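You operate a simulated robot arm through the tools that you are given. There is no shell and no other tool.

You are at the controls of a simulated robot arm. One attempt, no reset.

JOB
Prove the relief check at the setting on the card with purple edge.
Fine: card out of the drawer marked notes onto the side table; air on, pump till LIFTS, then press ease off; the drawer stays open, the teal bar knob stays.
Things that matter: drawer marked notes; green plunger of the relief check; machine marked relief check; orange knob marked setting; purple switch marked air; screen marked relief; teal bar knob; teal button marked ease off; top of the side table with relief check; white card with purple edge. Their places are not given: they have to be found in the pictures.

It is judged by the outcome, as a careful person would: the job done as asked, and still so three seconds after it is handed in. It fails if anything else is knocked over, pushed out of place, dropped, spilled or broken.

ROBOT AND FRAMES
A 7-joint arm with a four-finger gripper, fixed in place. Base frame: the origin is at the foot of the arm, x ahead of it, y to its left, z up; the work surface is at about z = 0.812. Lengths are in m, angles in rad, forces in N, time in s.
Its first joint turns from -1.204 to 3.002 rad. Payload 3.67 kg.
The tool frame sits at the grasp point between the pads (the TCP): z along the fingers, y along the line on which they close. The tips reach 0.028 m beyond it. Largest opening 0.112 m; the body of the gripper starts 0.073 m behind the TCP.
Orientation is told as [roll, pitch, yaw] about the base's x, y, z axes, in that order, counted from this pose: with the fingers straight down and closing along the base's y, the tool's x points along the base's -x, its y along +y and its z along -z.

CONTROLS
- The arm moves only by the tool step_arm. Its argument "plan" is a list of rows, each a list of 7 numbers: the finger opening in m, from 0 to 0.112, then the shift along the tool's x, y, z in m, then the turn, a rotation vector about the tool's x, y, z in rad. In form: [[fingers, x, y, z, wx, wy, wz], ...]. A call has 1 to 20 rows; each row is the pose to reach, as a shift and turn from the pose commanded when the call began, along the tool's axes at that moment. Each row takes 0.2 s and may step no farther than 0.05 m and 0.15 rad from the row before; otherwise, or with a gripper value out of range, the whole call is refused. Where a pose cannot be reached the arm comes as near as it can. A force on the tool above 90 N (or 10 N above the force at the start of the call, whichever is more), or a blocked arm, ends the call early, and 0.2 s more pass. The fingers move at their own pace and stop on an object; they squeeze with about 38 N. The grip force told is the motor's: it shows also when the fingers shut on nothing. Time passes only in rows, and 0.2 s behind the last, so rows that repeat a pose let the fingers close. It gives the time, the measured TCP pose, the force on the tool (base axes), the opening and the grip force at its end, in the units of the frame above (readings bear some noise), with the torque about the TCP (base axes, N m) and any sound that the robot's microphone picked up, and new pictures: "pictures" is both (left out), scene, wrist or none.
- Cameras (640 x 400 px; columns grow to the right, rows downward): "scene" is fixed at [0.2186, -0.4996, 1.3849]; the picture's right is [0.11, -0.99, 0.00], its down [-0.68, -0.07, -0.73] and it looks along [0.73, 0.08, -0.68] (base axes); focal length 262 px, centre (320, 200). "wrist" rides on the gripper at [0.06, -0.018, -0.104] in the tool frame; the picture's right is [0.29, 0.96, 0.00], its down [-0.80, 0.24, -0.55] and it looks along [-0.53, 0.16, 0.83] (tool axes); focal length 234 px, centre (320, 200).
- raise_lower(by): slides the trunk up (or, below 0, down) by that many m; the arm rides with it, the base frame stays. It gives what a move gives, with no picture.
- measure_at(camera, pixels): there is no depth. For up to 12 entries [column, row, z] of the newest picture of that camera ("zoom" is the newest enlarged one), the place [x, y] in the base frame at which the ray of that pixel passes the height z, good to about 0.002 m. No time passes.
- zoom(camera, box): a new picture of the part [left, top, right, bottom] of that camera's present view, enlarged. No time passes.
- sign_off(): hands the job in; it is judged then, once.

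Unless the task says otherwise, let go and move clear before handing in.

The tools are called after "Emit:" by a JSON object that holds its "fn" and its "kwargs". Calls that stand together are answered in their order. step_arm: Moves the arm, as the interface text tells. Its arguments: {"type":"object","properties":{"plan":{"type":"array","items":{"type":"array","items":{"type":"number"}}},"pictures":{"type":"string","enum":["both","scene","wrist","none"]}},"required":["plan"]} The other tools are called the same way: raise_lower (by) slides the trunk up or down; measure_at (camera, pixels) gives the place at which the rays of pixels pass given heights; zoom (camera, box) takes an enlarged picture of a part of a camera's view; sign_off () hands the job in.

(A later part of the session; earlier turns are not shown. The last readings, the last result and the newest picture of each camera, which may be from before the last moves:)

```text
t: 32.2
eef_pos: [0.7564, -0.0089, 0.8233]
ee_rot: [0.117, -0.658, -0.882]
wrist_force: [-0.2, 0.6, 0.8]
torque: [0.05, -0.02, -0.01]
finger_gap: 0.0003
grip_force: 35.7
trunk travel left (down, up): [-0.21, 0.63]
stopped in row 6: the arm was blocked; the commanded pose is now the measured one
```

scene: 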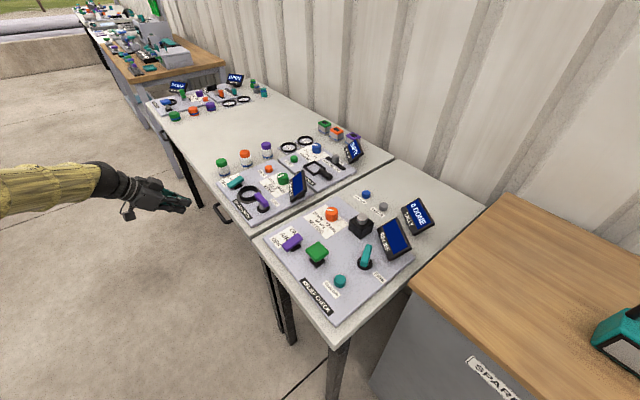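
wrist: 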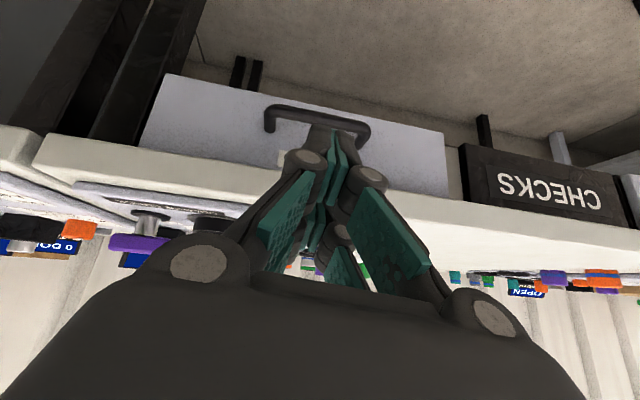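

Blocked again at z=0.823 with no contact, so this arm posture is poor. I'll retreat outward and up to a comfortable tool-down pose at yaw -45° to reset the posture, then look at the arm before re-tilting.

Emit:
{"fn": "step_arm", "kwargs": {"plan": [[0.0, 0.002, 0.0024, -0.0388, 0.0135, 0.1103, -0.009], [0.0, 0.004, 0.0048, -0.0775, 0.027, 0.2207, -0.0181], [0.0, 0.006, 0.0072, -0.1163, 0.0405, 0.331, -0.0272], [0.0, 0.0079, 0.0096, -0.1551, 0.054, 0.4413, -0.0362], [0.0, 0.0099, 0.012, -0.1938, 0.0675, 0.5517, -0.0453], [0.0, 0.0119, 0.0144, -0.2326, 0.081, 0.662, -0.0543], [0.0, 0.0119, 0.0144, -0.2326, 0.081, 0.662, -0.0543]]}}

```text
t: 33.8
eef_pos: [0.647, 0.1054, 0.9977]
ee_rot: [-0.001, -0.002, -0.787]
wrist_force: [0.4, -1.0, -0.3]
torque: [-0.01, 0.03, -0.01]
finger_gap: 0.0003
grip_force: 35.9
trunk travel left (down, up): [-0.21, 0.63]
```

scene: 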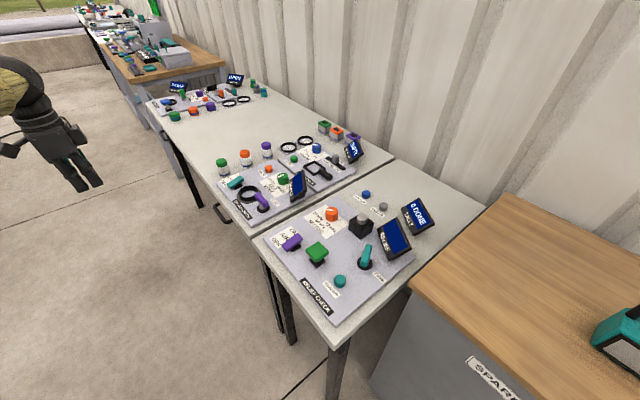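
wrist: 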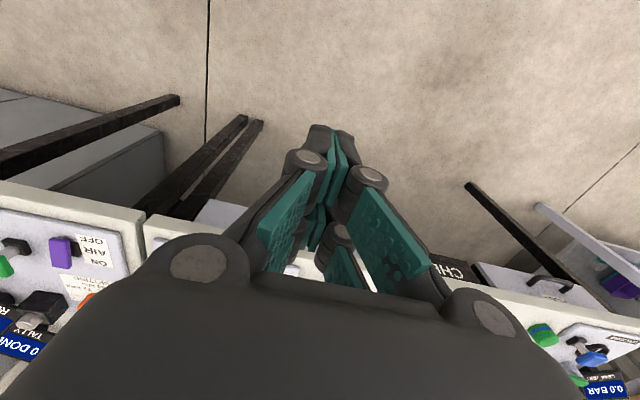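

The arm reached the tool-down pose exactly, with the elbow high at top left. I'll raise the trunk by 0.1 and then tilt and descend together from this posture.

Emit:
{"fn": "raise_lower", "kwargs": {"by": 0.1}}

```text
t: 35.1
eef_pos: [0.6466, 0.1043, 1.0981]
ee_rot: [-0.002, 0.0, -0.785]
wrist_force: [0.1, 0.3, -0.2]
torque: [0.01, 0.02, -0.02]
finger_gap: 0.0001
grip_force: 36.6
trunk travel left (down, up): [-0.31, 0.53]
```

Now I'll descend 0.318 m while moving 0.137 m inward and tilting to 40°, ending 0.12 m outside the bar.

Emit:
{"fn": "step_arm", "kwargs": {"plan": [[0.0, -0.015, 0.0008, 0.035, 0, -0.078, 0], [0.0, -0.03, 0.0017, 0.07, 0, -0.156, 0], [0.0, -0.045, 0.0025, 0.106, 0, -0.234, 0], [0.0, -0.06, 0.0033, 0.141, 0, -0.311, 0], [0.0, -0.076, 0.0042, 0.177, 0, -0.389, 0], [0.0, -0.091, 0.005, 0.212, 0, -0.467, 0], [0.0, -0.106, 0.0058, 0.247, 0, -0.545, 0], [0.0, -0.121, 0.0067, 0.283, 0, -0.622, 0], [0.0, -0.1365, 0.0075, 0.318, 0, -0.7, 0], [0.0, -0.1365, 0.0075, 0.318, 0, -0.7, 0]]}}

```text
t: 37.5
eef_pos: [0.7594, -0.0153, 0.8191]
ee_rot: [0.119, -0.63, -0.907]
wrist_force: [0.5, 0.1, 0.0]
torque: [0.04, 0.02, -0.01]
finger_gap: 0.0001
grip_force: 35.3
trunk travel left (down, up): [-0.31, 0.53]
stopped in row 10: the arm was blocked; the commanded pose is now the measured one
```

scene: 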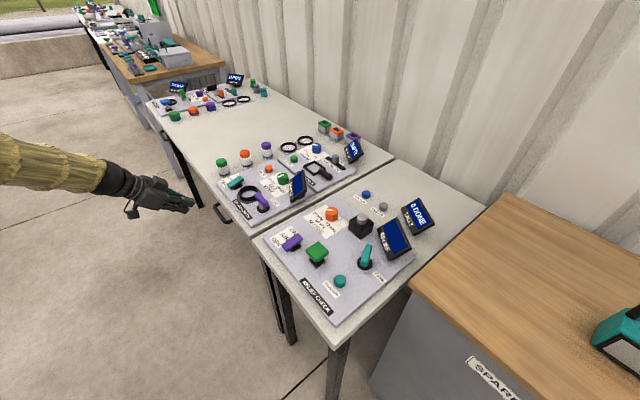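
wrist: 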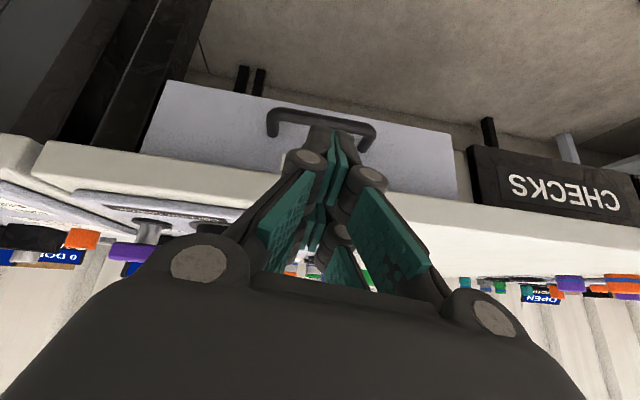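

It stalled at nearly the same spot as before even with a different trunk height, so pointing the hand 45° to the right is what strains the arm. I'll test tilting the hand in a more forward direction (yaw about -0.25) while backing off a bit, in free space.

Emit:
{"fn": "step_arm", "kwargs": {"plan": [[0.0, 0.009, -0.0036, -0.0148, -0.0604, -0.017, -0.1023], [0.0, 0.018, -0.0072, -0.0296, -0.1209, -0.034, -0.2045], [0.0, 0.0271, -0.0109, -0.0443, -0.1813, -0.051, -0.3068], [0.0, 0.0361, -0.0145, -0.0591, -0.2418, -0.068, -0.409], [0.0, 0.0451, -0.0181, -0.0739, -0.3022, -0.085, -0.5113], [0.0, 0.0451, -0.0181, -0.0739, -0.3022, -0.085, -0.5113]]}}

```text
t: 38.9
eef_pos: [0.6953, 0.0228, 0.8434]
ee_rot: [0.082, -0.689, -0.317]
wrist_force: [-0.8, 0.1, -0.4]
torque: [-0.01, 0.01, -0.02]
finger_gap: 0.0001
grip_force: 35.5
trunk travel left (down, up): [-0.31, 0.53]
```

scene: 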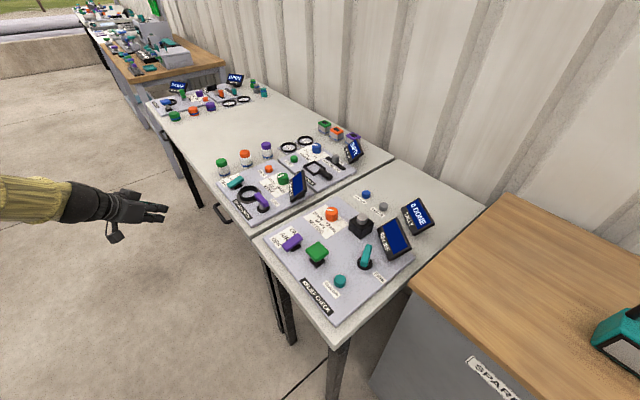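
wrist: 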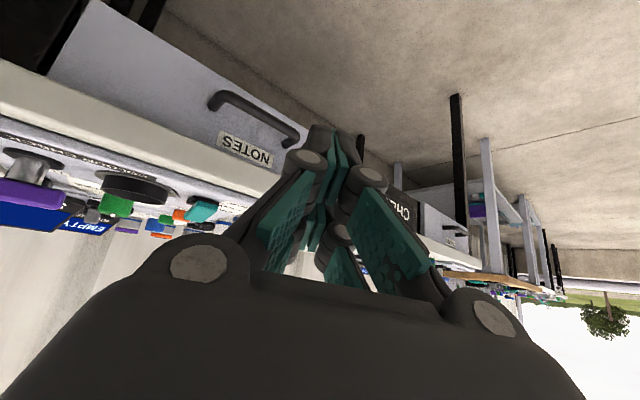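

In this more forward pose the arm is still near a limit (pitch -0.689 vs -0.75 asked), and the wrist looks almost straight with the forearm. Height above the trunk gave more freedom before, so I'll raise the hand to z≈1.07, set tilt 48° at yaw -45°, and then drop the trunk fully.

Emit:
{"fn": "step_arm", "kwargs": {"plan": [[0.0, -0.0262, 0.0004, -0.0257, 0.0, 0.0, 0.0], [0.0, -0.0523, 0.0008, -0.0515, 0.06, -0.014, 0.06], [0.0, -0.0785, 0.0012, -0.0772, 0.13, -0.03, 0.128], [0.0, -0.1047, 0.0017, -0.1029, 0.2, -0.046, 0.196], [0.0, -0.1308, 0.0021, -0.1287, 0.27, -0.062, 0.265], [0.0, -0.157, 0.0025, -0.1544, 0.34, -0.078, 0.333], [0.0, -0.157, 0.0025, -0.1544, 0.3822, -0.0877, 0.375], [0.0, -0.157, 0.0025, -0.1544, 0.3822, -0.0877, 0.375]], "pictures": "scene"}}

```text
t: 40.7
eef_pos: [0.6997, 0.0348, 1.0674]
ee_rot: [-0.009, -0.843, -0.78]
wrist_force: [-0.8, 0.7, 0.0]
torque: [0.0, 0.03, -0.02]
finger_gap: 0.0
grip_force: 35.9
trunk travel left (down, up): [-0.31, 0.53]
```

scene: 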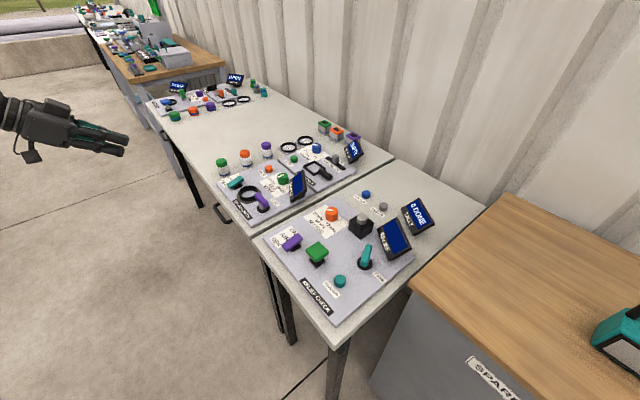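

That pose was reached accurately (z=1.067, pitch -0.843, yaw -0.78). Now the trunk goes down 0.3.

Emit:
{"fn": "raise_lower", "kwargs": {"by": -0.3}}

```text
t: 43.7
eef_pos: [0.7003, 0.034, 0.7671]
ee_rot: [-0.009, -0.844, -0.779]
wrist_force: [0.1, -1.3, 0.3]
torque: [0.0, -0.02, 0.02]
finger_gap: 0.0
grip_force: 35.5
trunk travel left (down, up): [-0.01, 0.83]
```

At trunk -0.59 the TCP is at (0.700, 0.034, 0.767), tilt 48°. I'll test going lower while still outside: to about 0.08 m out from the bar at z≈0.73.

Emit:
{"fn": "step_arm", "kwargs": {"plan": [[0.0, -0.0065, 0.0038, 0.0183, 0, 0, 0], [0.0, -0.013, 0.0076, 0.0367, 0, 0, 0], [0.0, -0.0195, 0.0114, 0.055, 0, 0, 0], [0.0, -0.026, 0.0152, 0.0734, 0, 0, 0], [0.0, -0.0325, 0.019, 0.0917, 0, 0, 0], [0.0, -0.0325, 0.019, 0.0917, 0, 0, 0]]}}

```text
t: 45.3
eef_pos: [0.7804, -0.0563, 0.7519]
ee_rot: [0.091, -0.775, -0.878]
wrist_force: [-0.7, -0.1, -0.8]
torque: [0.01, 0.0, 0.02]
finger_gap: 0.0
grip_force: 35.9
trunk travel left (down, up): [-0.01, 0.83]
stopped in row 6: the arm was blocked; the commanded pose is now the measured one
```

scene: 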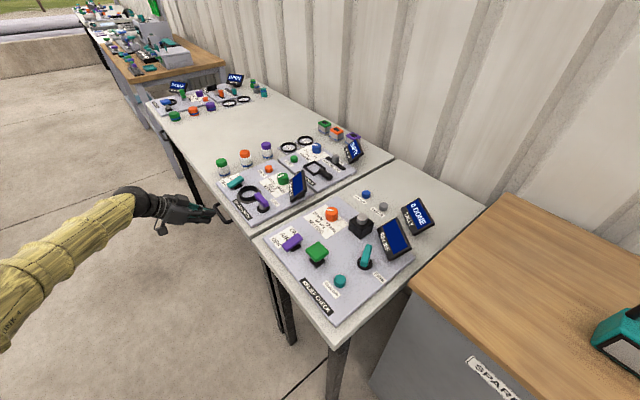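
wrist: 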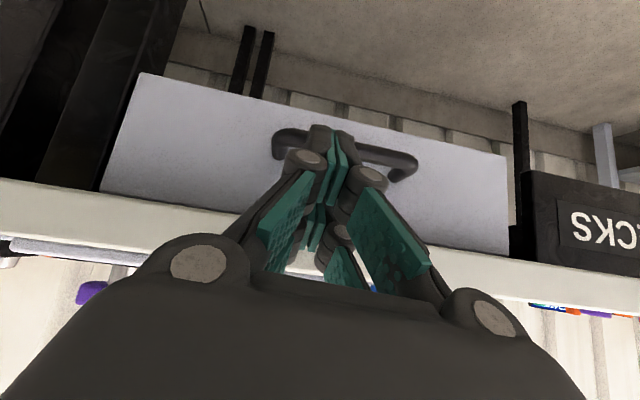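

The mismatch each time is a rotation about the forearm axis: the forearm-roll joint is at its limit when the hand leans to the right. So I'll lean the hand more forward (azimuth about -22°, tilt 50°) while keeping the fingers' width lined up with the bar, and go to a pre-point 0.10 m back along that axis.

Emit:
{"fn": "step_arm", "kwargs": {"plan": [[0.0, -0.0051, -0.0017, -0.0137, -0.0941, -0.014, -0.0247], [0.0, -0.0101, -0.0034, -0.0273, -0.1882, -0.028, -0.0493], [0.0, -0.0152, -0.0051, -0.041, -0.2823, -0.042, -0.074], [0.0, -0.0152, -0.0051, -0.041, -0.2823, -0.042, -0.074]]}}

```text
t: 46.3
eef_pos: [0.7624, -0.0467, 0.7914]
ee_rot: [0.305, -0.832, -0.785]
wrist_force: [0.0, 0.3, 0.9]
torque: [0.02, -0.01, 0.03]
finger_gap: 0.0004
grip_force: 35.2
trunk travel left (down, up): [-0.01, 0.83]
```

scene: 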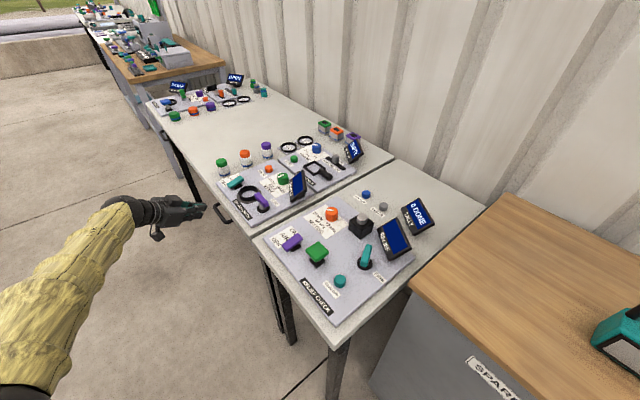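
wrist: 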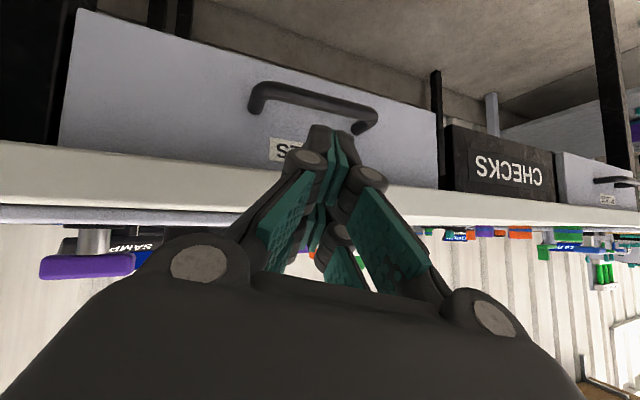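

This orientation was reached exactly, with the handle clearly visible ahead of the fingertips at (310, 100). I'll advance half way along the finger axis and check for drift.

Emit:
{"fn": "step_arm", "kwargs": {"plan": [[0.0, 0, 0, 0.01, 0, 0, 0], [0.0, 0, 0, 0.02, 0, 0, 0], [0.0, 0, 0, 0.03, 0, 0, 0], [0.0, 0, 0, 0.04, 0, 0, 0], [0.0, 0, 0, 0.04, 0, 0, 0]]}}

```text
t: 47.5
eef_pos: [0.7911, -0.0577, 0.7645]
ee_rot: [0.304, -0.831, -0.783]
wrist_force: [0.7, -1.0, 0.0]
torque: [0.01, 0.01, -0.01]
finger_gap: 0.0001
grip_force: 35.8
trunk travel left (down, up): [-0.01, 0.83]
```

scene: 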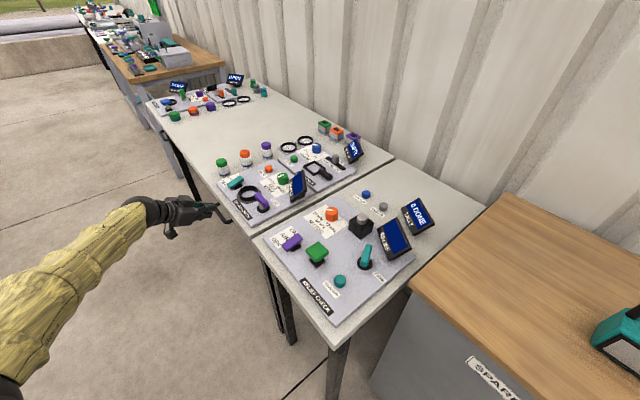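
wrist: 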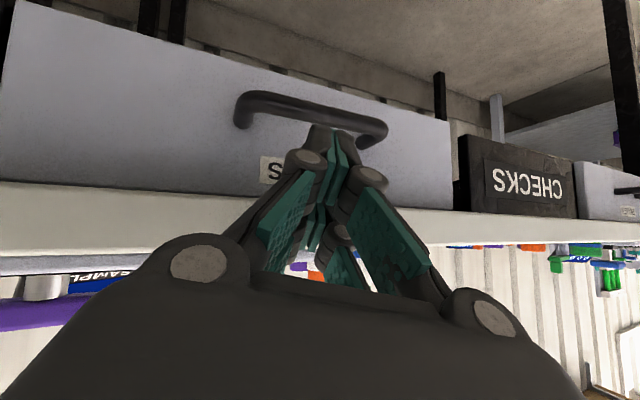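

Tracking is within 2 mm now. I'll continue the remaining 0.058 m slowly, behind the bar.

Emit:
{"fn": "step_arm", "kwargs": {"plan": [[0.0, 0, 0, 0.01, 0, 0, 0], [0.0, 0, 0, 0.02, 0, 0, 0], [0.0, 0, 0, 0.03, 0, 0, 0], [0.0, 0, 0, 0.04, 0, 0, 0], [0.0, 0, 0, 0.05, 0, 0, 0], [0.0, 0, 0, 0.057, 0, 0, 0], [0.0, 0, 0, 0.057, 0, 0, 0]]}}

```text
t: 48.9
eef_pos: [0.8232, -0.0678, 0.7396]
ee_rot: [0.316, -0.84, -0.782]
wrist_force: [-65.9, 27.1, 28.9]
torque: [0.72, 1.95, -0.15]
finger_gap: 0.0
grip_force: 36.1
trunk travel left (down, up): [-0.01, 0.83]
stopped in row 6: the force on the tool passed its limit at 103 N (the readings are from after the stop); the commanded pose is now the measured one
```

scene: 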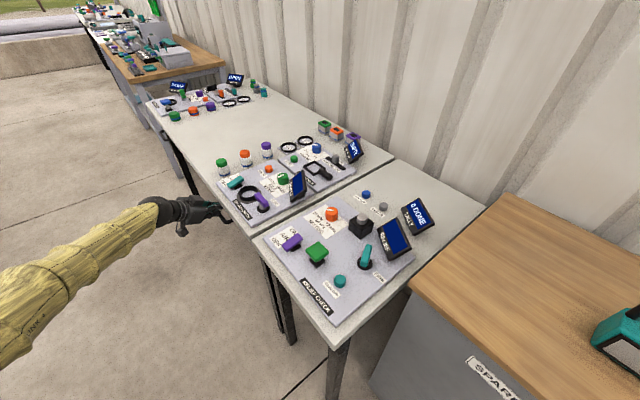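
wrist: 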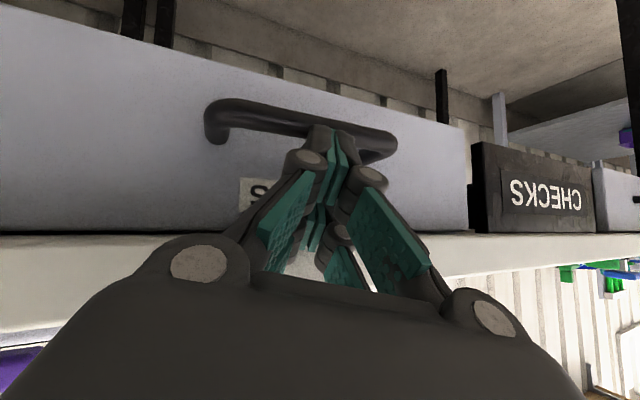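

The tip ended on top of the bar (force along the finger axis, at the finger's outer side), so the fingers are too wide this way round for the gap. I'll measure the bar again from this close view before switching to a one-finger-behind-the-bar grip.

Emit:
{"fn": "zoom", "kwargs": {"camera": "wrist", "box": [190, 60, 420, 200]}}

Emit:
{"fn": "measure_at", "kwargs": {"camera": "wrist", "pixels": [[255, 112, 0.69], [255, 112, 0.7], [255, 112, 0.71], [255, 112, 0.72], [375, 135, 0.7], [375, 135, 0.71], [375, 135, 0.72], [218, 137, 0.7], [218, 137, 0.71], [368, 158, 0.7], [368, 158, 0.71], [255, 104, 0.71]]}}

```text
2.78 times, centred on (305, 130) of wrist
```

zoom: 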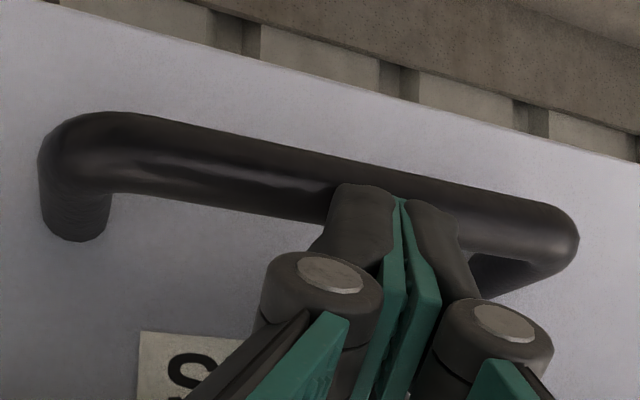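

```text
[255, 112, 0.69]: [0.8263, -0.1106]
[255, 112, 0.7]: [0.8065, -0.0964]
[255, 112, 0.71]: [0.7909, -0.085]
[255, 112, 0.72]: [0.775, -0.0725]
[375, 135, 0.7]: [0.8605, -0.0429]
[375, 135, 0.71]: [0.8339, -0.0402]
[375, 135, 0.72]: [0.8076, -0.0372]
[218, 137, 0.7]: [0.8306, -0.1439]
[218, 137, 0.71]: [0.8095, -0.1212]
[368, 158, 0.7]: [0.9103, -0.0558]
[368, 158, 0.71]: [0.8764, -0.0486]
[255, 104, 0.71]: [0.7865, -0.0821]
```

The close-up puts the bar at z≈0.70, 16 mm thick, at n=-0.640. I'll back out 0.10 m, turn the hand -90° about its own axis so the closing direction is across the bar, and open to 0.064 so one finger can pass behind it.

Emit:
{"fn": "step_arm", "kwargs": {"plan": [[0.0, 0, 0, -0.034, 0, 0, 0], [0.0, 0, 0, -0.067, 0, 0, 0], [0.0, 0, 0, -0.1, 0, 0, 0], [0.0, 0.002, 0, -0.1, 0, 0, -0.143], [0.02, 0.004, 0, -0.1, 0, 0, -0.286], [0.04, 0.008, -0.001, -0.098, 0, 0, -0.428], [0.064, 0.012, -0.001, -0.096, 0, 0, -0.571], [0.064, 0.016, -0.002, -0.094, 0, 0, -0.714], [0.064, 0.02, -0.002, -0.092, 0, 0, -0.857], [0.064, 0.024, -0.003, -0.09, 0, 0, -1.0], [0.064, 0.028, -0.003, -0.086, 0, 0, -1.142], [0.064, 0.032, -0.004, -0.082, 0, 0, -1.285], [0.064, 0.036, -0.004, -0.078, 0, 0, -1.428], [0.064, 0.0408, -0.005, -0.0727, 0, 0, -1.571], [0.064, 0.0408, -0.005, -0.0727, 0, 0, -1.571]]}}

```text
t: 52.1
eef_pos: [0.7547, -0.0364, 0.7481]
ee_rot: [-0.858, -0.204, 1.02]
wrist_force: [0.3, -0.1, -0.3]
torque: [-0.02, 0.01, 0.0]
finger_gap: 0.0639
grip_force: 0.2
trunk travel left (down, up): [-0.01, 0.83]
```

scene: 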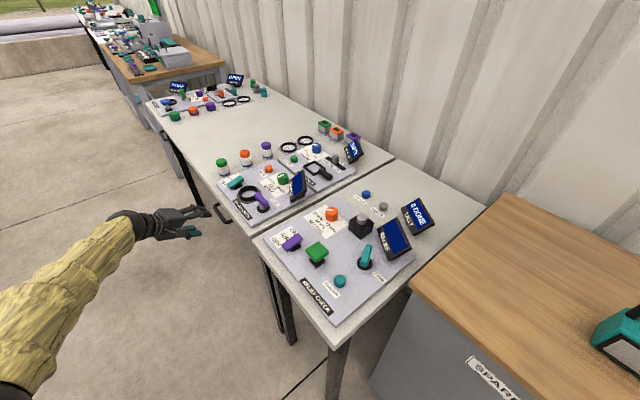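
wrist: 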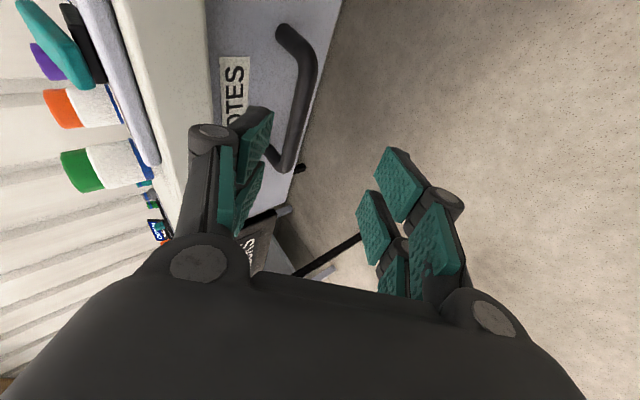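

The hand is turned and open, and the bar at (300, 100) lies between the upper finger (255, 140) and the lower one, near the upper as planned. I'll advance 0.05 m along the finger axis and check tracking.

Emit:
{"fn": "step_arm", "kwargs": {"plan": [[0.064, 0, 0, 0.01, 0, 0, 0], [0.064, 0, 0, 0.02, 0, 0, 0], [0.064, 0, 0, 0.03, 0, 0, 0], [0.064, 0, 0, 0.04, 0, 0, 0], [0.064, 0, 0, 0.05, 0, 0, 0], [0.064, 0, 0, 0.05, 0, 0, 0]]}}

```text
t: 53.5
eef_pos: [0.791, -0.0498, 0.7154]
ee_rot: [-0.858, -0.206, 1.018]
wrist_force: [-0.8, -0.9, 0.0]
torque: [0.02, 0.01, -0.01]
finger_gap: 0.0643
grip_force: 0.1
trunk travel left (down, up): [-0.01, 0.83]
```

scene: 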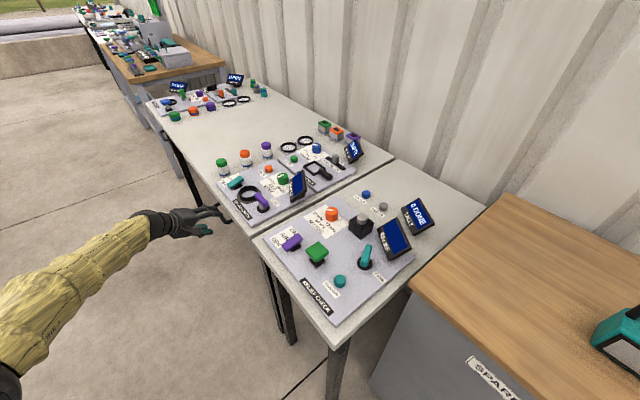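
wrist: 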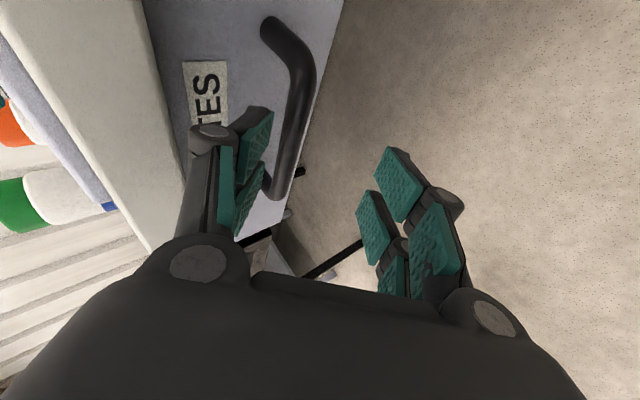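

Tracking is right on line (z=0.7154, offset across the bar as planned). I'll advance the last 0.04 m slowly so the upper finger goes behind the bar.

Emit:
{"fn": "step_arm", "kwargs": {"plan": [[0.064, 0, 0, 0.008, 0, 0, 0], [0.064, 0, 0, 0.016, 0, 0, 0], [0.064, 0, 0, 0.024, 0, 0, 0], [0.064, 0, 0, 0.032, 0, 0, 0], [0.064, 0, 0, 0.038, 0, 0, 0], [0.064, 0, 0, 0.038, 0, 0, 0]]}}

```text
t: 54.9
eef_pos: [0.8183, -0.0604, 0.69]
ee_rot: [-0.859, -0.204, 1.02]
wrist_force: [-0.4, 0.3, 1.3]
torque: [0.02, 0.05, 0.01]
finger_gap: 0.0638
grip_force: 0.0
trunk travel left (down, up): [-0.01, 0.83]
```

scene: 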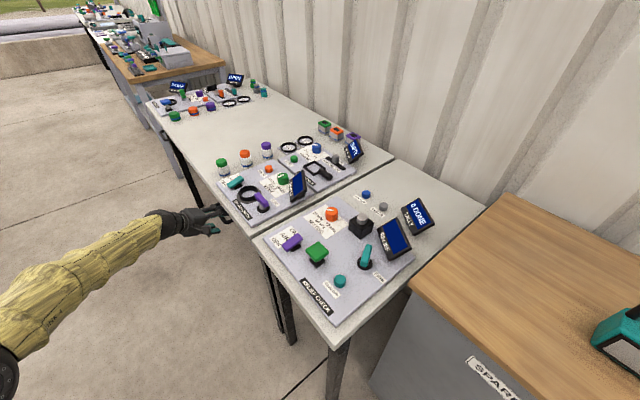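
wrist: 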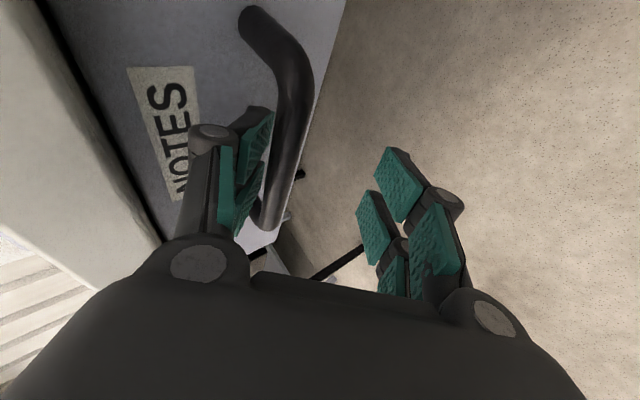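

No contact and the upper finger now sits behind the bar (bar at (290, 130), pad at (255, 150)). I'll pull straight out along (-0.707, 0.707) by 0.10 m and watch the force.

Emit:
{"fn": "step_arm", "kwargs": {"plan": [[0.064, -0.0035, 0.01, -0.0106, 0, 0, 0], [0.064, -0.007, 0.02, -0.0212, 0, 0, 0], [0.064, -0.0106, 0.03, -0.0318, 0, 0, 0], [0.064, -0.0141, 0.04, -0.0424, 0, 0, 0], [0.064, -0.0176, 0.0501, -0.053, 0, 0, 0], [0.064, -0.0211, 0.0601, -0.0636, 0, 0, 0], [0.064, -0.0235, 0.0668, -0.0707, 0, 0, 0], [0.064, -0.0235, 0.0668, -0.0707, 0, 0, 0]]}}

```text
t: 56.7
eef_pos: [0.7478, 0.0105, 0.6915]
ee_rot: [-0.858, -0.208, 1.02]
wrist_force: [0.0, -0.4, 2.2]
torque: [0.02, -0.1, -0.08]
finger_gap: 0.0655
grip_force: 1.6
trunk travel left (down, up): [-0.01, 0.83]
```

scene: 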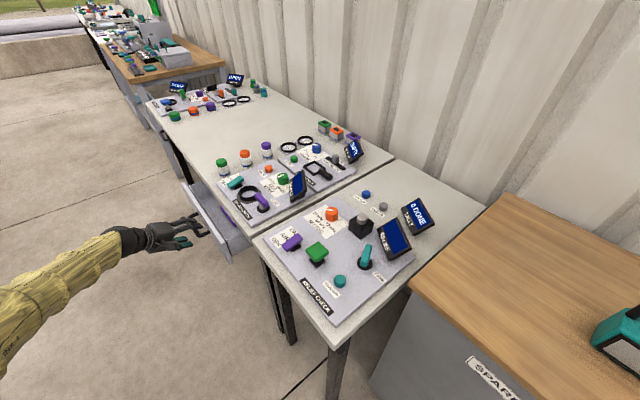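
wrist: 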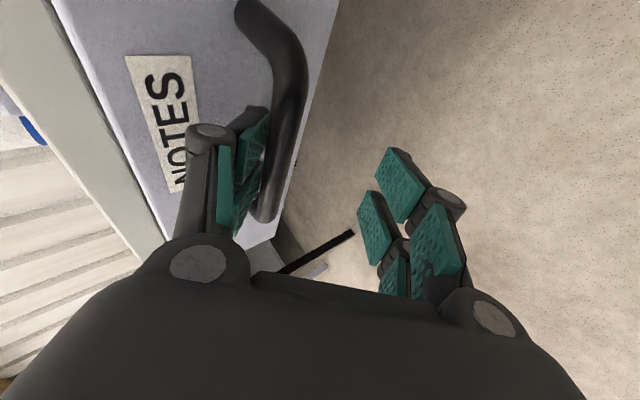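

The drawer is sliding out (scene ~(210, 220)) with almost no force. I'll pull another 0.11 m.

Emit:
{"fn": "step_arm", "kwargs": {"plan": [[0.064, -0.0035, 0.01, -0.0106, 0, 0, 0], [0.064, -0.007, 0.02, -0.0212, 0, 0, 0], [0.064, -0.0106, 0.03, -0.0318, 0, 0, 0], [0.064, -0.0141, 0.04, -0.0424, 0, 0, 0], [0.064, -0.0176, 0.0501, -0.053, 0, 0, 0], [0.064, -0.0211, 0.0601, -0.0636, 0, 0, 0], [0.064, -0.0235, 0.0668, -0.0707, 0, 0, 0], [0.064, -0.0258, 0.0734, -0.0777, 0, 0, 0], [0.064, -0.0258, 0.0734, -0.0777, 0, 0, 0]]}}

```text
t: 58.7
eef_pos: [0.6714, 0.0888, 0.6929]
ee_rot: [-0.859, -0.206, 1.019]
wrist_force: [-0.2, -0.3, -0.4]
torque: [0.02, -0.01, -0.04]
finger_gap: 0.0643
grip_force: 0.2
trunk travel left (down, up): [-0.01, 0.83]
```

scene: 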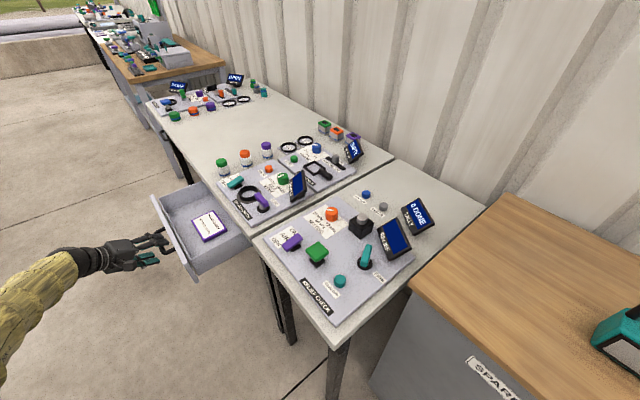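
wrist: 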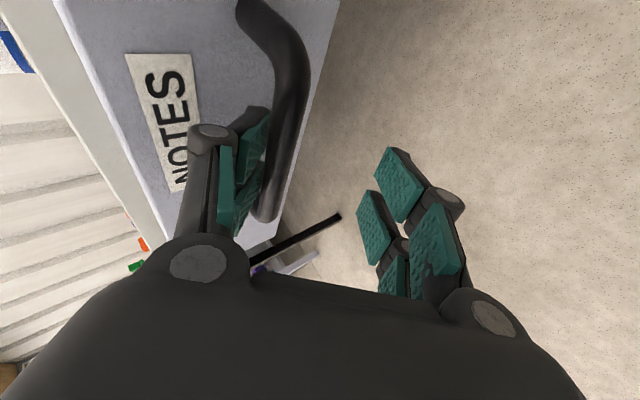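

The drawer is open about 0.2 m and a white card with a purple edge shows at scene (209, 225). Let me zoom in to read it.

Emit:
{"fn": "zoom", "kwargs": {"camera": "scene", "box": [160, 180, 264, 245]}}

Emit:
{"fn": "zoom", "kwargs": {"camera": "scene", "box": [190, 206, 234, 246]}}

```text
6.15 times, centred on (212, 212) of scene
```

zoom: 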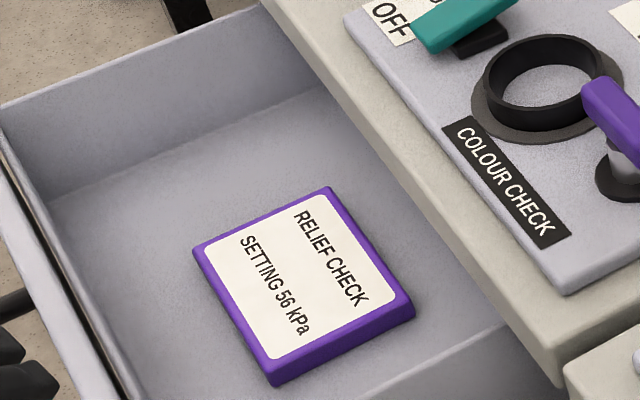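

```text
10.00 times, centred on (212, 226) of scene
```

zoom: 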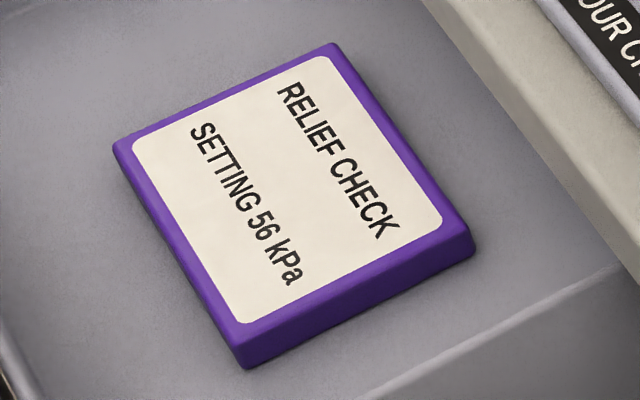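

The card reads "RELIEF CHECK – SETTING 56 kPa", so the knob must go to 56 kPa. I'll measure the card's corners at plausible heights and unhook from the handle by reversing the insertion.

Emit:
{"fn": "measure_at", "kwargs": {"camera": "scene", "pixels": [[213.3, 210.4, 0.66], [191.5, 220.8, 0.66], [204, 239.5, 0.66], [226.2, 228.5, 0.66], [213.3, 210.4, 0.68], [191.5, 220.8, 0.68], [204, 239.5, 0.68], [226.2, 228.5, 0.68], [213.3, 210.4, 0.64], [191.5, 220.8, 0.64], [204, 239.5, 0.64], [226.2, 228.5, 0.64]]}}

Emit:
{"fn": "step_arm", "kwargs": {"plan": [[0.064, 0, -0.003, 0, 0, 0, 0], [0.064, 0, -0.005, -0.01, 0, 0, 0], [0.064, 0, -0.005, -0.025, 0, 0, 0], [0.064, 0, -0.005, -0.045, 0, 0, 0], [0.064, 0, -0.005, -0.07, 0, 0, 0], [0.064, 0, -0.005, -0.1, 0, 0, 0]]}}

```text
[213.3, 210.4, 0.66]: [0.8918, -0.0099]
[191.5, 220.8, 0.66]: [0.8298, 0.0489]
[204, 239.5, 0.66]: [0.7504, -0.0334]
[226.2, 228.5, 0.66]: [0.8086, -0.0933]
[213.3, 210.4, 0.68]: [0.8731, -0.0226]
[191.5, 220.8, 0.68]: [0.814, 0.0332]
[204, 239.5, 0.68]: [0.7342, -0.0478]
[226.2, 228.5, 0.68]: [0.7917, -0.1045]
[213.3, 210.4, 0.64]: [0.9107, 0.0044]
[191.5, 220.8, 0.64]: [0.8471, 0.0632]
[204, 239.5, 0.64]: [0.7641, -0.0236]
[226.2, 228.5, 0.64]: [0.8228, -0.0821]
```

```text
t: 60.1
eef_pos: [0.6011, 0.1151, 0.7602]
ee_rot: [-0.858, -0.205, 1.02]
wrist_force: [-0.3, -0.3, -0.4]
torque: [0.0, 0.01, 0.0]
finger_gap: 0.0638
grip_force: 0.1
trunk travel left (down, up): [-0.01, 0.83]
```

scene: 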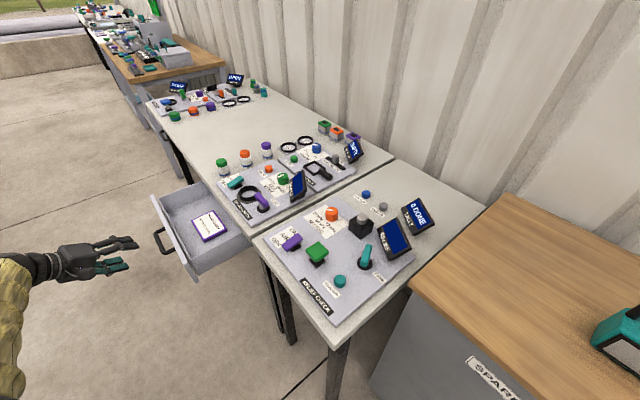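
wrist: 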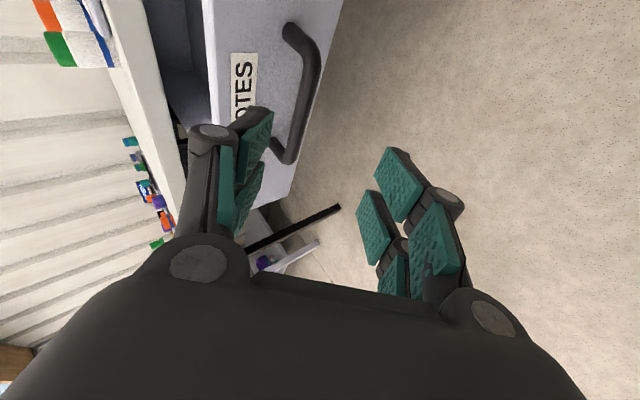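

Unhooked cleanly. The card's far edge (n≈-0.638) is still under the table overhang, so I'll re-hook along the same path and pull the drawer about 0.11 m further.

Emit:
{"fn": "step_arm", "kwargs": {"plan": [[0.064, 0, 0, 0.03, 0, 0, 0], [0.064, 0, 0, 0.055, 0, 0, 0], [0.064, 0, 0, 0.075, 0, 0, 0], [0.064, 0, 0, 0.09, 0, 0, 0], [0.064, 0, 0, 0.1, 0, 0, 0], [0.064, 0, 0, 0.1, 0, 0, 0], [0.064, -0.0035, 0.01, 0.0894, 0, 0, 0], [0.064, -0.007, 0.02, 0.0788, 0, 0, 0], [0.064, -0.0106, 0.03, 0.0682, 0, 0, 0], [0.064, -0.0141, 0.04, 0.0576, 0, 0, 0], [0.064, -0.0176, 0.0501, 0.047, 0, 0, 0], [0.064, -0.0211, 0.0601, 0.0364, 0, 0, 0], [0.064, -0.0235, 0.0668, 0.0293, 0, 0, 0], [0.064, -0.0258, 0.0734, 0.0223, 0, 0, 0], [0.064, -0.0258, 0.0734, 0.0223, 0, 0, 0]]}}

```text
t: 63.3
eef_pos: [0.5939, 0.1655, 0.6977]
ee_rot: [-0.858, -0.205, 1.019]
wrist_force: [0.4, -0.8, 0.4]
torque: [0.02, 0.0, 0.0]
finger_gap: 0.0638
grip_force: 0.1
trunk travel left (down, up): [-0.01, 0.83]
```

scene: 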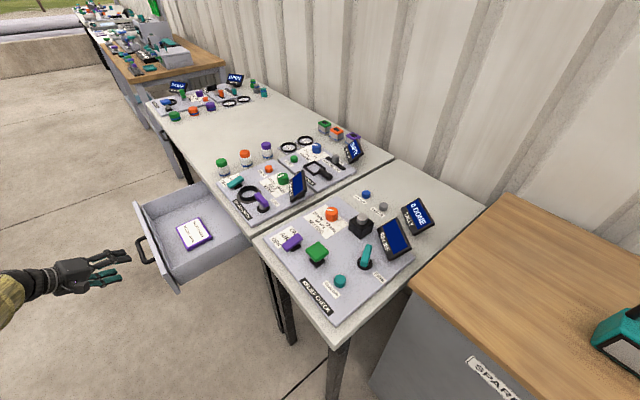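
wrist: 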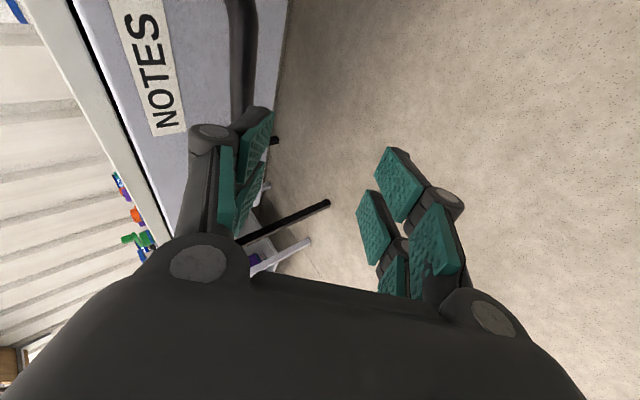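

The drawer came out further before the finger slipped past the bar; the card is now at scene (195, 233). I'll back the hand away and measure the card and the drawer.

Emit:
{"fn": "zoom", "kwargs": {"camera": "scene", "box": [120, 170, 264, 300]}}

Emit:
{"fn": "step_arm", "kwargs": {"plan": [[0.064, 0, 0, -0.03, 0, 0, 0], [0.064, 0, 0, -0.06, 0, 0, 0], [0.064, 0, 0, -0.06, 0, 0, 0]]}}

```text
3.08 times, centred on (192, 235) of scene
```

zoom: 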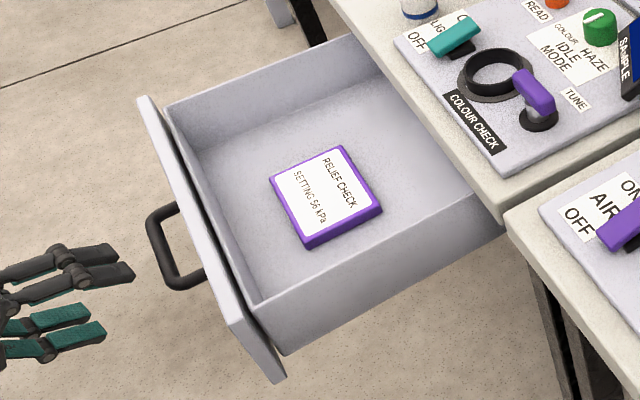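

```text
t: 64.1
eef_pos: [0.5509, 0.1814, 0.7381]
ee_rot: [-0.857, -0.204, 1.019]
wrist_force: [0.0, -0.1, 1.4]
torque: [0.01, 0.0, -0.02]
finger_gap: 0.0639
grip_force: 0.1
trunk travel left (down, up): [-0.01, 0.83]
```

scene: 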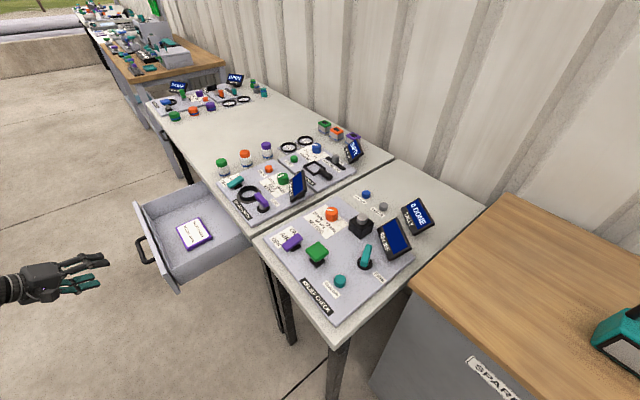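
wrist: 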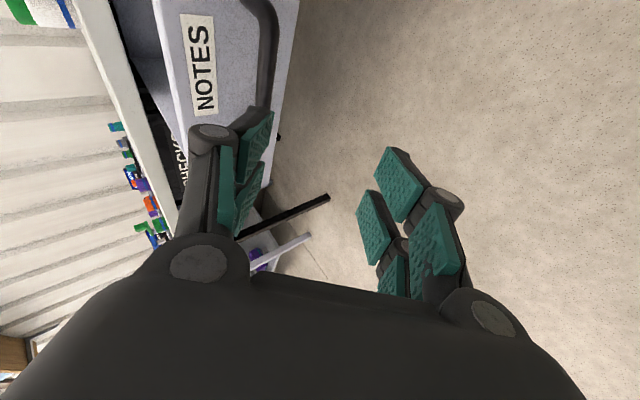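

The drawer is now open wide with the card fully accessible. I'll raise the hand by 0.2 m and bring it to tool-down with the closing direction along the drawer (yaw +45°).

Emit:
{"fn": "step_arm", "kwargs": {"plan": [[0.08, -0.0058, -0.0212, -0.0183, 0, 0, 0], [0.09, -0.0116, -0.0423, -0.0366, -0.118, 0.041, 0.019], [0.1, -0.0174, -0.0635, -0.0549, -0.236, 0.083, 0.038], [0.11, -0.0231, -0.0847, -0.0732, -0.354, 0.124, 0.056], [0.112, -0.0289, -0.1059, -0.0915, -0.473, 0.166, 0.075], [0.112, -0.0347, -0.127, -0.1098, -0.591, 0.207, 0.094], [0.112, -0.0405, -0.1482, -0.1281, -0.709, 0.249, 0.113], [0.112, -0.0405, -0.1482, -0.1281, -0.8269, 0.2901, 0.1318], [0.112, -0.0405, -0.1482, -0.1281, -0.8269, 0.2901, 0.1318]]}}

```text
t: 66.1
eef_pos: [0.5545, 0.1825, 0.9375]
ee_rot: [0.003, -0.001, 0.786]
wrist_force: [-0.6, -0.3, 0.4]
torque: [0.0, 0.02, -0.01]
finger_gap: 0.1121
grip_force: 0.1
trunk travel left (down, up): [-0.01, 0.83]
```

scene: 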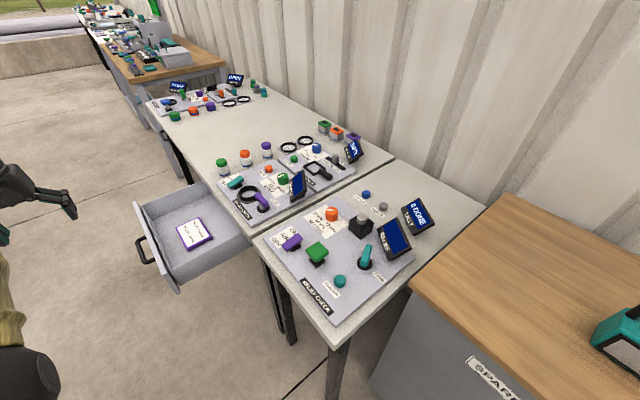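
wrist: 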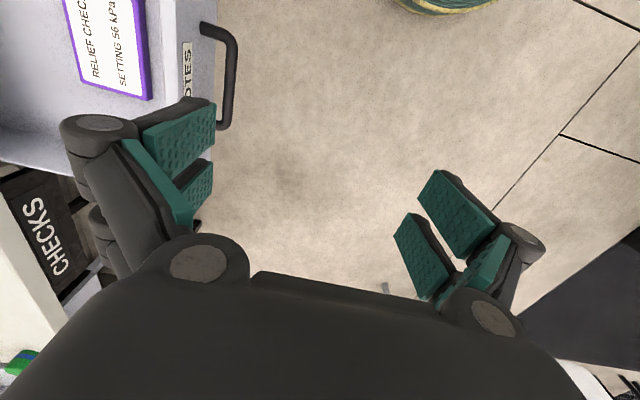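

Tool-down reached at (0.5545, 0.1825, 0.9375), and the card's outer corner shows in the wrist view at (150, 98), matching the scene's left card corner (175.7, 228.4). I'll triangulate its height.

Emit:
{"fn": "zoom", "kwargs": {"camera": "wrist", "box": [40, 0, 240, 125]}}

Emit:
{"fn": "measure_at", "kwargs": {"camera": "wrist", "pixels": [[151, 97, 0.64], [151, 97, 0.66], [151, 97, 0.68], [151, 97, 0.7], [78, 84, 0.66], [78, 84, 0.68]]}}

Emit:
{"fn": "measure_at", "kwargs": {"camera": "scene", "pixels": [[175.7, 228.4, 0.64], [175.7, 228.4, 0.66], [175.7, 228.4, 0.68], [175.7, 228.4, 0.7], [199.4, 217.7, 0.66], [186.4, 247.3, 0.66], [211.4, 236.6, 0.66], [199.4, 217.7, 0.68], [186.4, 247.3, 0.68], [211.4, 236.6, 0.68]]}}

Emit:
{"fn": "zoom", "kwargs": {"camera": "scene", "box": [130, 180, 260, 300]}}

```text
3.20 times, centred on (140, 62) of wrist
```

zoom: 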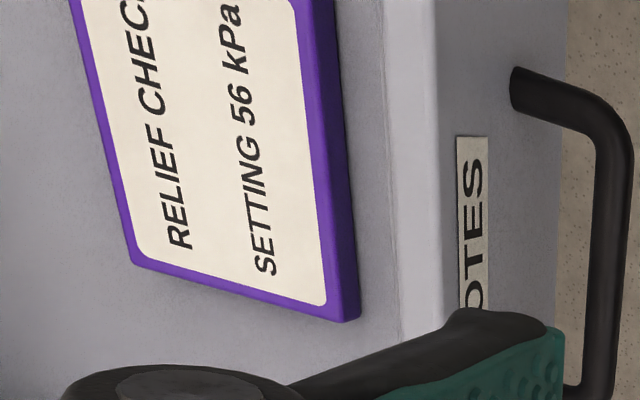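

```text
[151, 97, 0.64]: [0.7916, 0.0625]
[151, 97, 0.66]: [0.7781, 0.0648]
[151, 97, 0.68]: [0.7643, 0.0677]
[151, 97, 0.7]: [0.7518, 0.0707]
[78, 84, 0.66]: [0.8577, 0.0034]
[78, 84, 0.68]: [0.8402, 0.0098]
```

```text
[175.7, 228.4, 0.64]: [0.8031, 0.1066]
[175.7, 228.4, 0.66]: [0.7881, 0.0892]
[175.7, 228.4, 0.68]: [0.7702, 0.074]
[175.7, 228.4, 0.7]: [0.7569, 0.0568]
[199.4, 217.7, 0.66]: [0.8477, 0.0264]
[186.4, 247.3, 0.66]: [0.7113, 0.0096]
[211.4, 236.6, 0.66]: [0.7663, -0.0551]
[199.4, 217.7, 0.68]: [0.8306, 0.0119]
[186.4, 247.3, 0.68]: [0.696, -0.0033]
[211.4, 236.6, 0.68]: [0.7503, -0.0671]
```

```text
3.33 times, centred on (195, 240) of scene
```

zoom: 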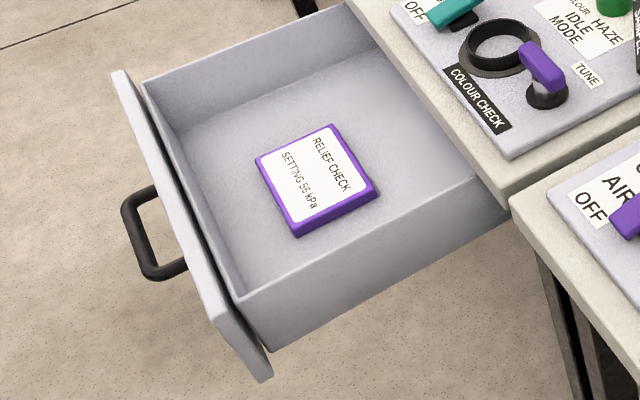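

The card top is at z≈0.685, about 0.107 × 0.086 m with its short side along the drawer, centre near (0.758, 0.000). I need the spacing between the card and the drawer's front wall, so I'll zoom in and measure.

Emit:
{"fn": "zoom", "kwargs": {"camera": "scene", "box": [132, 205, 212, 285]}}

Emit:
{"fn": "measure_at", "kwargs": {"camera": "scene", "pixels": [[182, 239, 0.685], [162.5, 246, 0.67], [156, 228, 0.67], [171, 269, 0.67], [170, 269, 0.77], [141, 204, 0.77]]}}

Emit:
{"fn": "measure_at", "kwargs": {"camera": "wrist", "pixels": [[147.8, 99.5, 0.685], [140, 60, 0.685], [164, 80, 0.67], [160, 60, 0.67], [160, 60, 0.76], [175, 60, 0.76]]}}

```text
5.00 times, centred on (172, 245) of scene
```

zoom: 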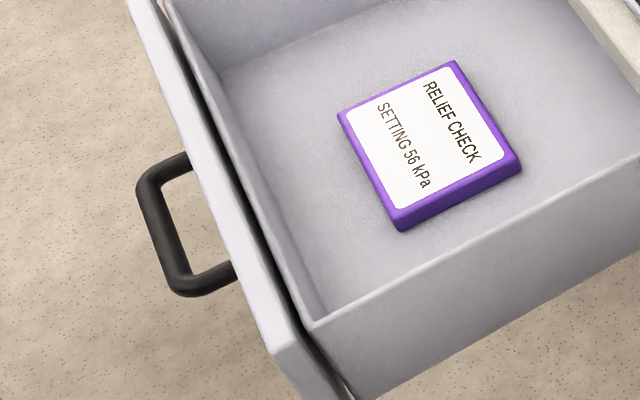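

```text
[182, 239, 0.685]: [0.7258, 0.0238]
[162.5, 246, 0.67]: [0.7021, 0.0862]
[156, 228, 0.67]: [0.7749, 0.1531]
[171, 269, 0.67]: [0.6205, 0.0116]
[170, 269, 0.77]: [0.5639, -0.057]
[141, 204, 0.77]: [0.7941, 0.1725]
```

```text
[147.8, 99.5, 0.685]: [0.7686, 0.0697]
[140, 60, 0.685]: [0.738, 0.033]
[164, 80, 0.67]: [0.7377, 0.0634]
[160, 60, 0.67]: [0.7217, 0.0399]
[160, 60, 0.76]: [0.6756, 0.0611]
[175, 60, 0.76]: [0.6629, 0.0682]
```

The wall is at n≈-0.435, leaving about 0.06 m outside the card, so gripping across its short side is fine. First I'll raise the trunk 0.25 m for a comfortable downward reach.

Emit:
{"fn": "raise_lower", "kwargs": {"by": 0.25}}

```text
t: 68.7
eef_pos: [0.5518, 0.1816, 1.1871]
ee_rot: [0.002, 0.0, 0.785]
wrist_force: [0.7, 0.9, 0.0]
torque: [0.03, 0.01, 0.02]
finger_gap: 0.1121
grip_force: 0.0
trunk travel left (down, up): [-0.26, 0.58]
```

Now I'll move over the card at (0.758, 0.000) at z≈0.90, with the fingers open across its short side.

Emit:
{"fn": "step_arm", "kwargs": {"plan": [[0.104, -0.002, -0.0304, 0.0319, 0, 0, 0], [0.104, -0.0039, -0.0608, 0.0638, 0, 0, 0], [0.104, -0.0059, -0.0912, 0.0957, 0, 0, 0], [0.104, -0.0079, -0.1216, 0.1276, 0, 0, 0], [0.104, -0.0098, -0.1521, 0.1594, 0, 0, 0], [0.104, -0.0118, -0.1825, 0.1913, 0, 0, 0], [0.104, -0.0138, -0.2129, 0.2232, 0, 0, 0], [0.104, -0.0157, -0.2433, 0.2551, 0, 0, 0], [0.104, -0.0177, -0.2737, 0.287, 0, 0, 0], [0.104, -0.0177, -0.2737, 0.287, 0, 0, 0]]}}

```text
t: 70.9
eef_pos: [0.7574, 0.0004, 0.9016]
ee_rot: [0.001, -0.002, 0.784]
wrist_force: [0.0, -0.5, -0.1]
torque: [-0.01, -0.01, 0.02]
finger_gap: 0.1042
grip_force: 0.1
trunk travel left (down, up): [-0.26, 0.58]
```

scene: 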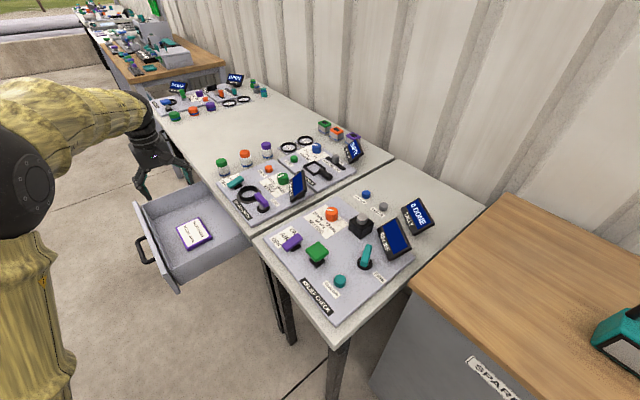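
wrist: 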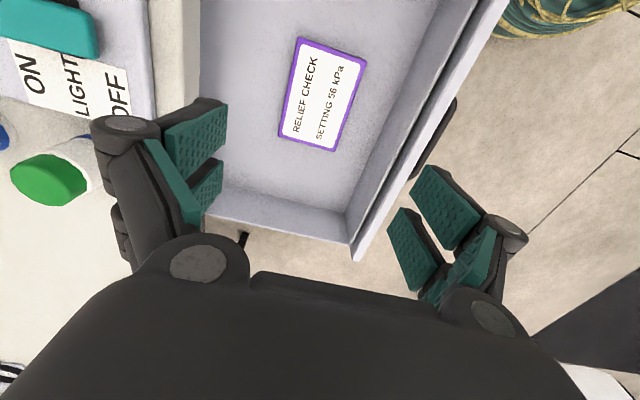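

The card shows in the wrist view with corners near (300, 38), (368, 60), (333, 150), (278, 135). I'll measure them at the card-top height to align precisely.

Emit:
{"fn": "zoom", "kwargs": {"camera": "wrist", "box": [240, 20, 400, 180]}}

Emit:
{"fn": "measure_at", "kwargs": {"camera": "wrist", "pixels": [[300, 37, 0.685], [367, 61, 0.685], [333, 150, 0.685], [279, 136, 0.685], [300, 37, 0.675], [367, 61, 0.675], [333, 150, 0.675], [279, 136, 0.675]]}}

```text
2.50 times, centred on (320, 100) of wrist
```

zoom: 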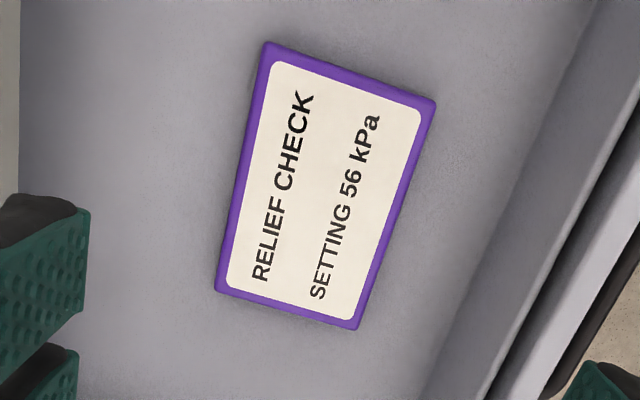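

```text
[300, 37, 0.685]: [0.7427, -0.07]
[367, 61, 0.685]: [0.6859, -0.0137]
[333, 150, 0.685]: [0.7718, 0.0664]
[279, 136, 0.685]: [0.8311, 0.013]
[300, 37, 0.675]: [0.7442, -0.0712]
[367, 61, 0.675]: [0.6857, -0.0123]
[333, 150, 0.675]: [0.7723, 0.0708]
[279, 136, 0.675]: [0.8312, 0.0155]
```

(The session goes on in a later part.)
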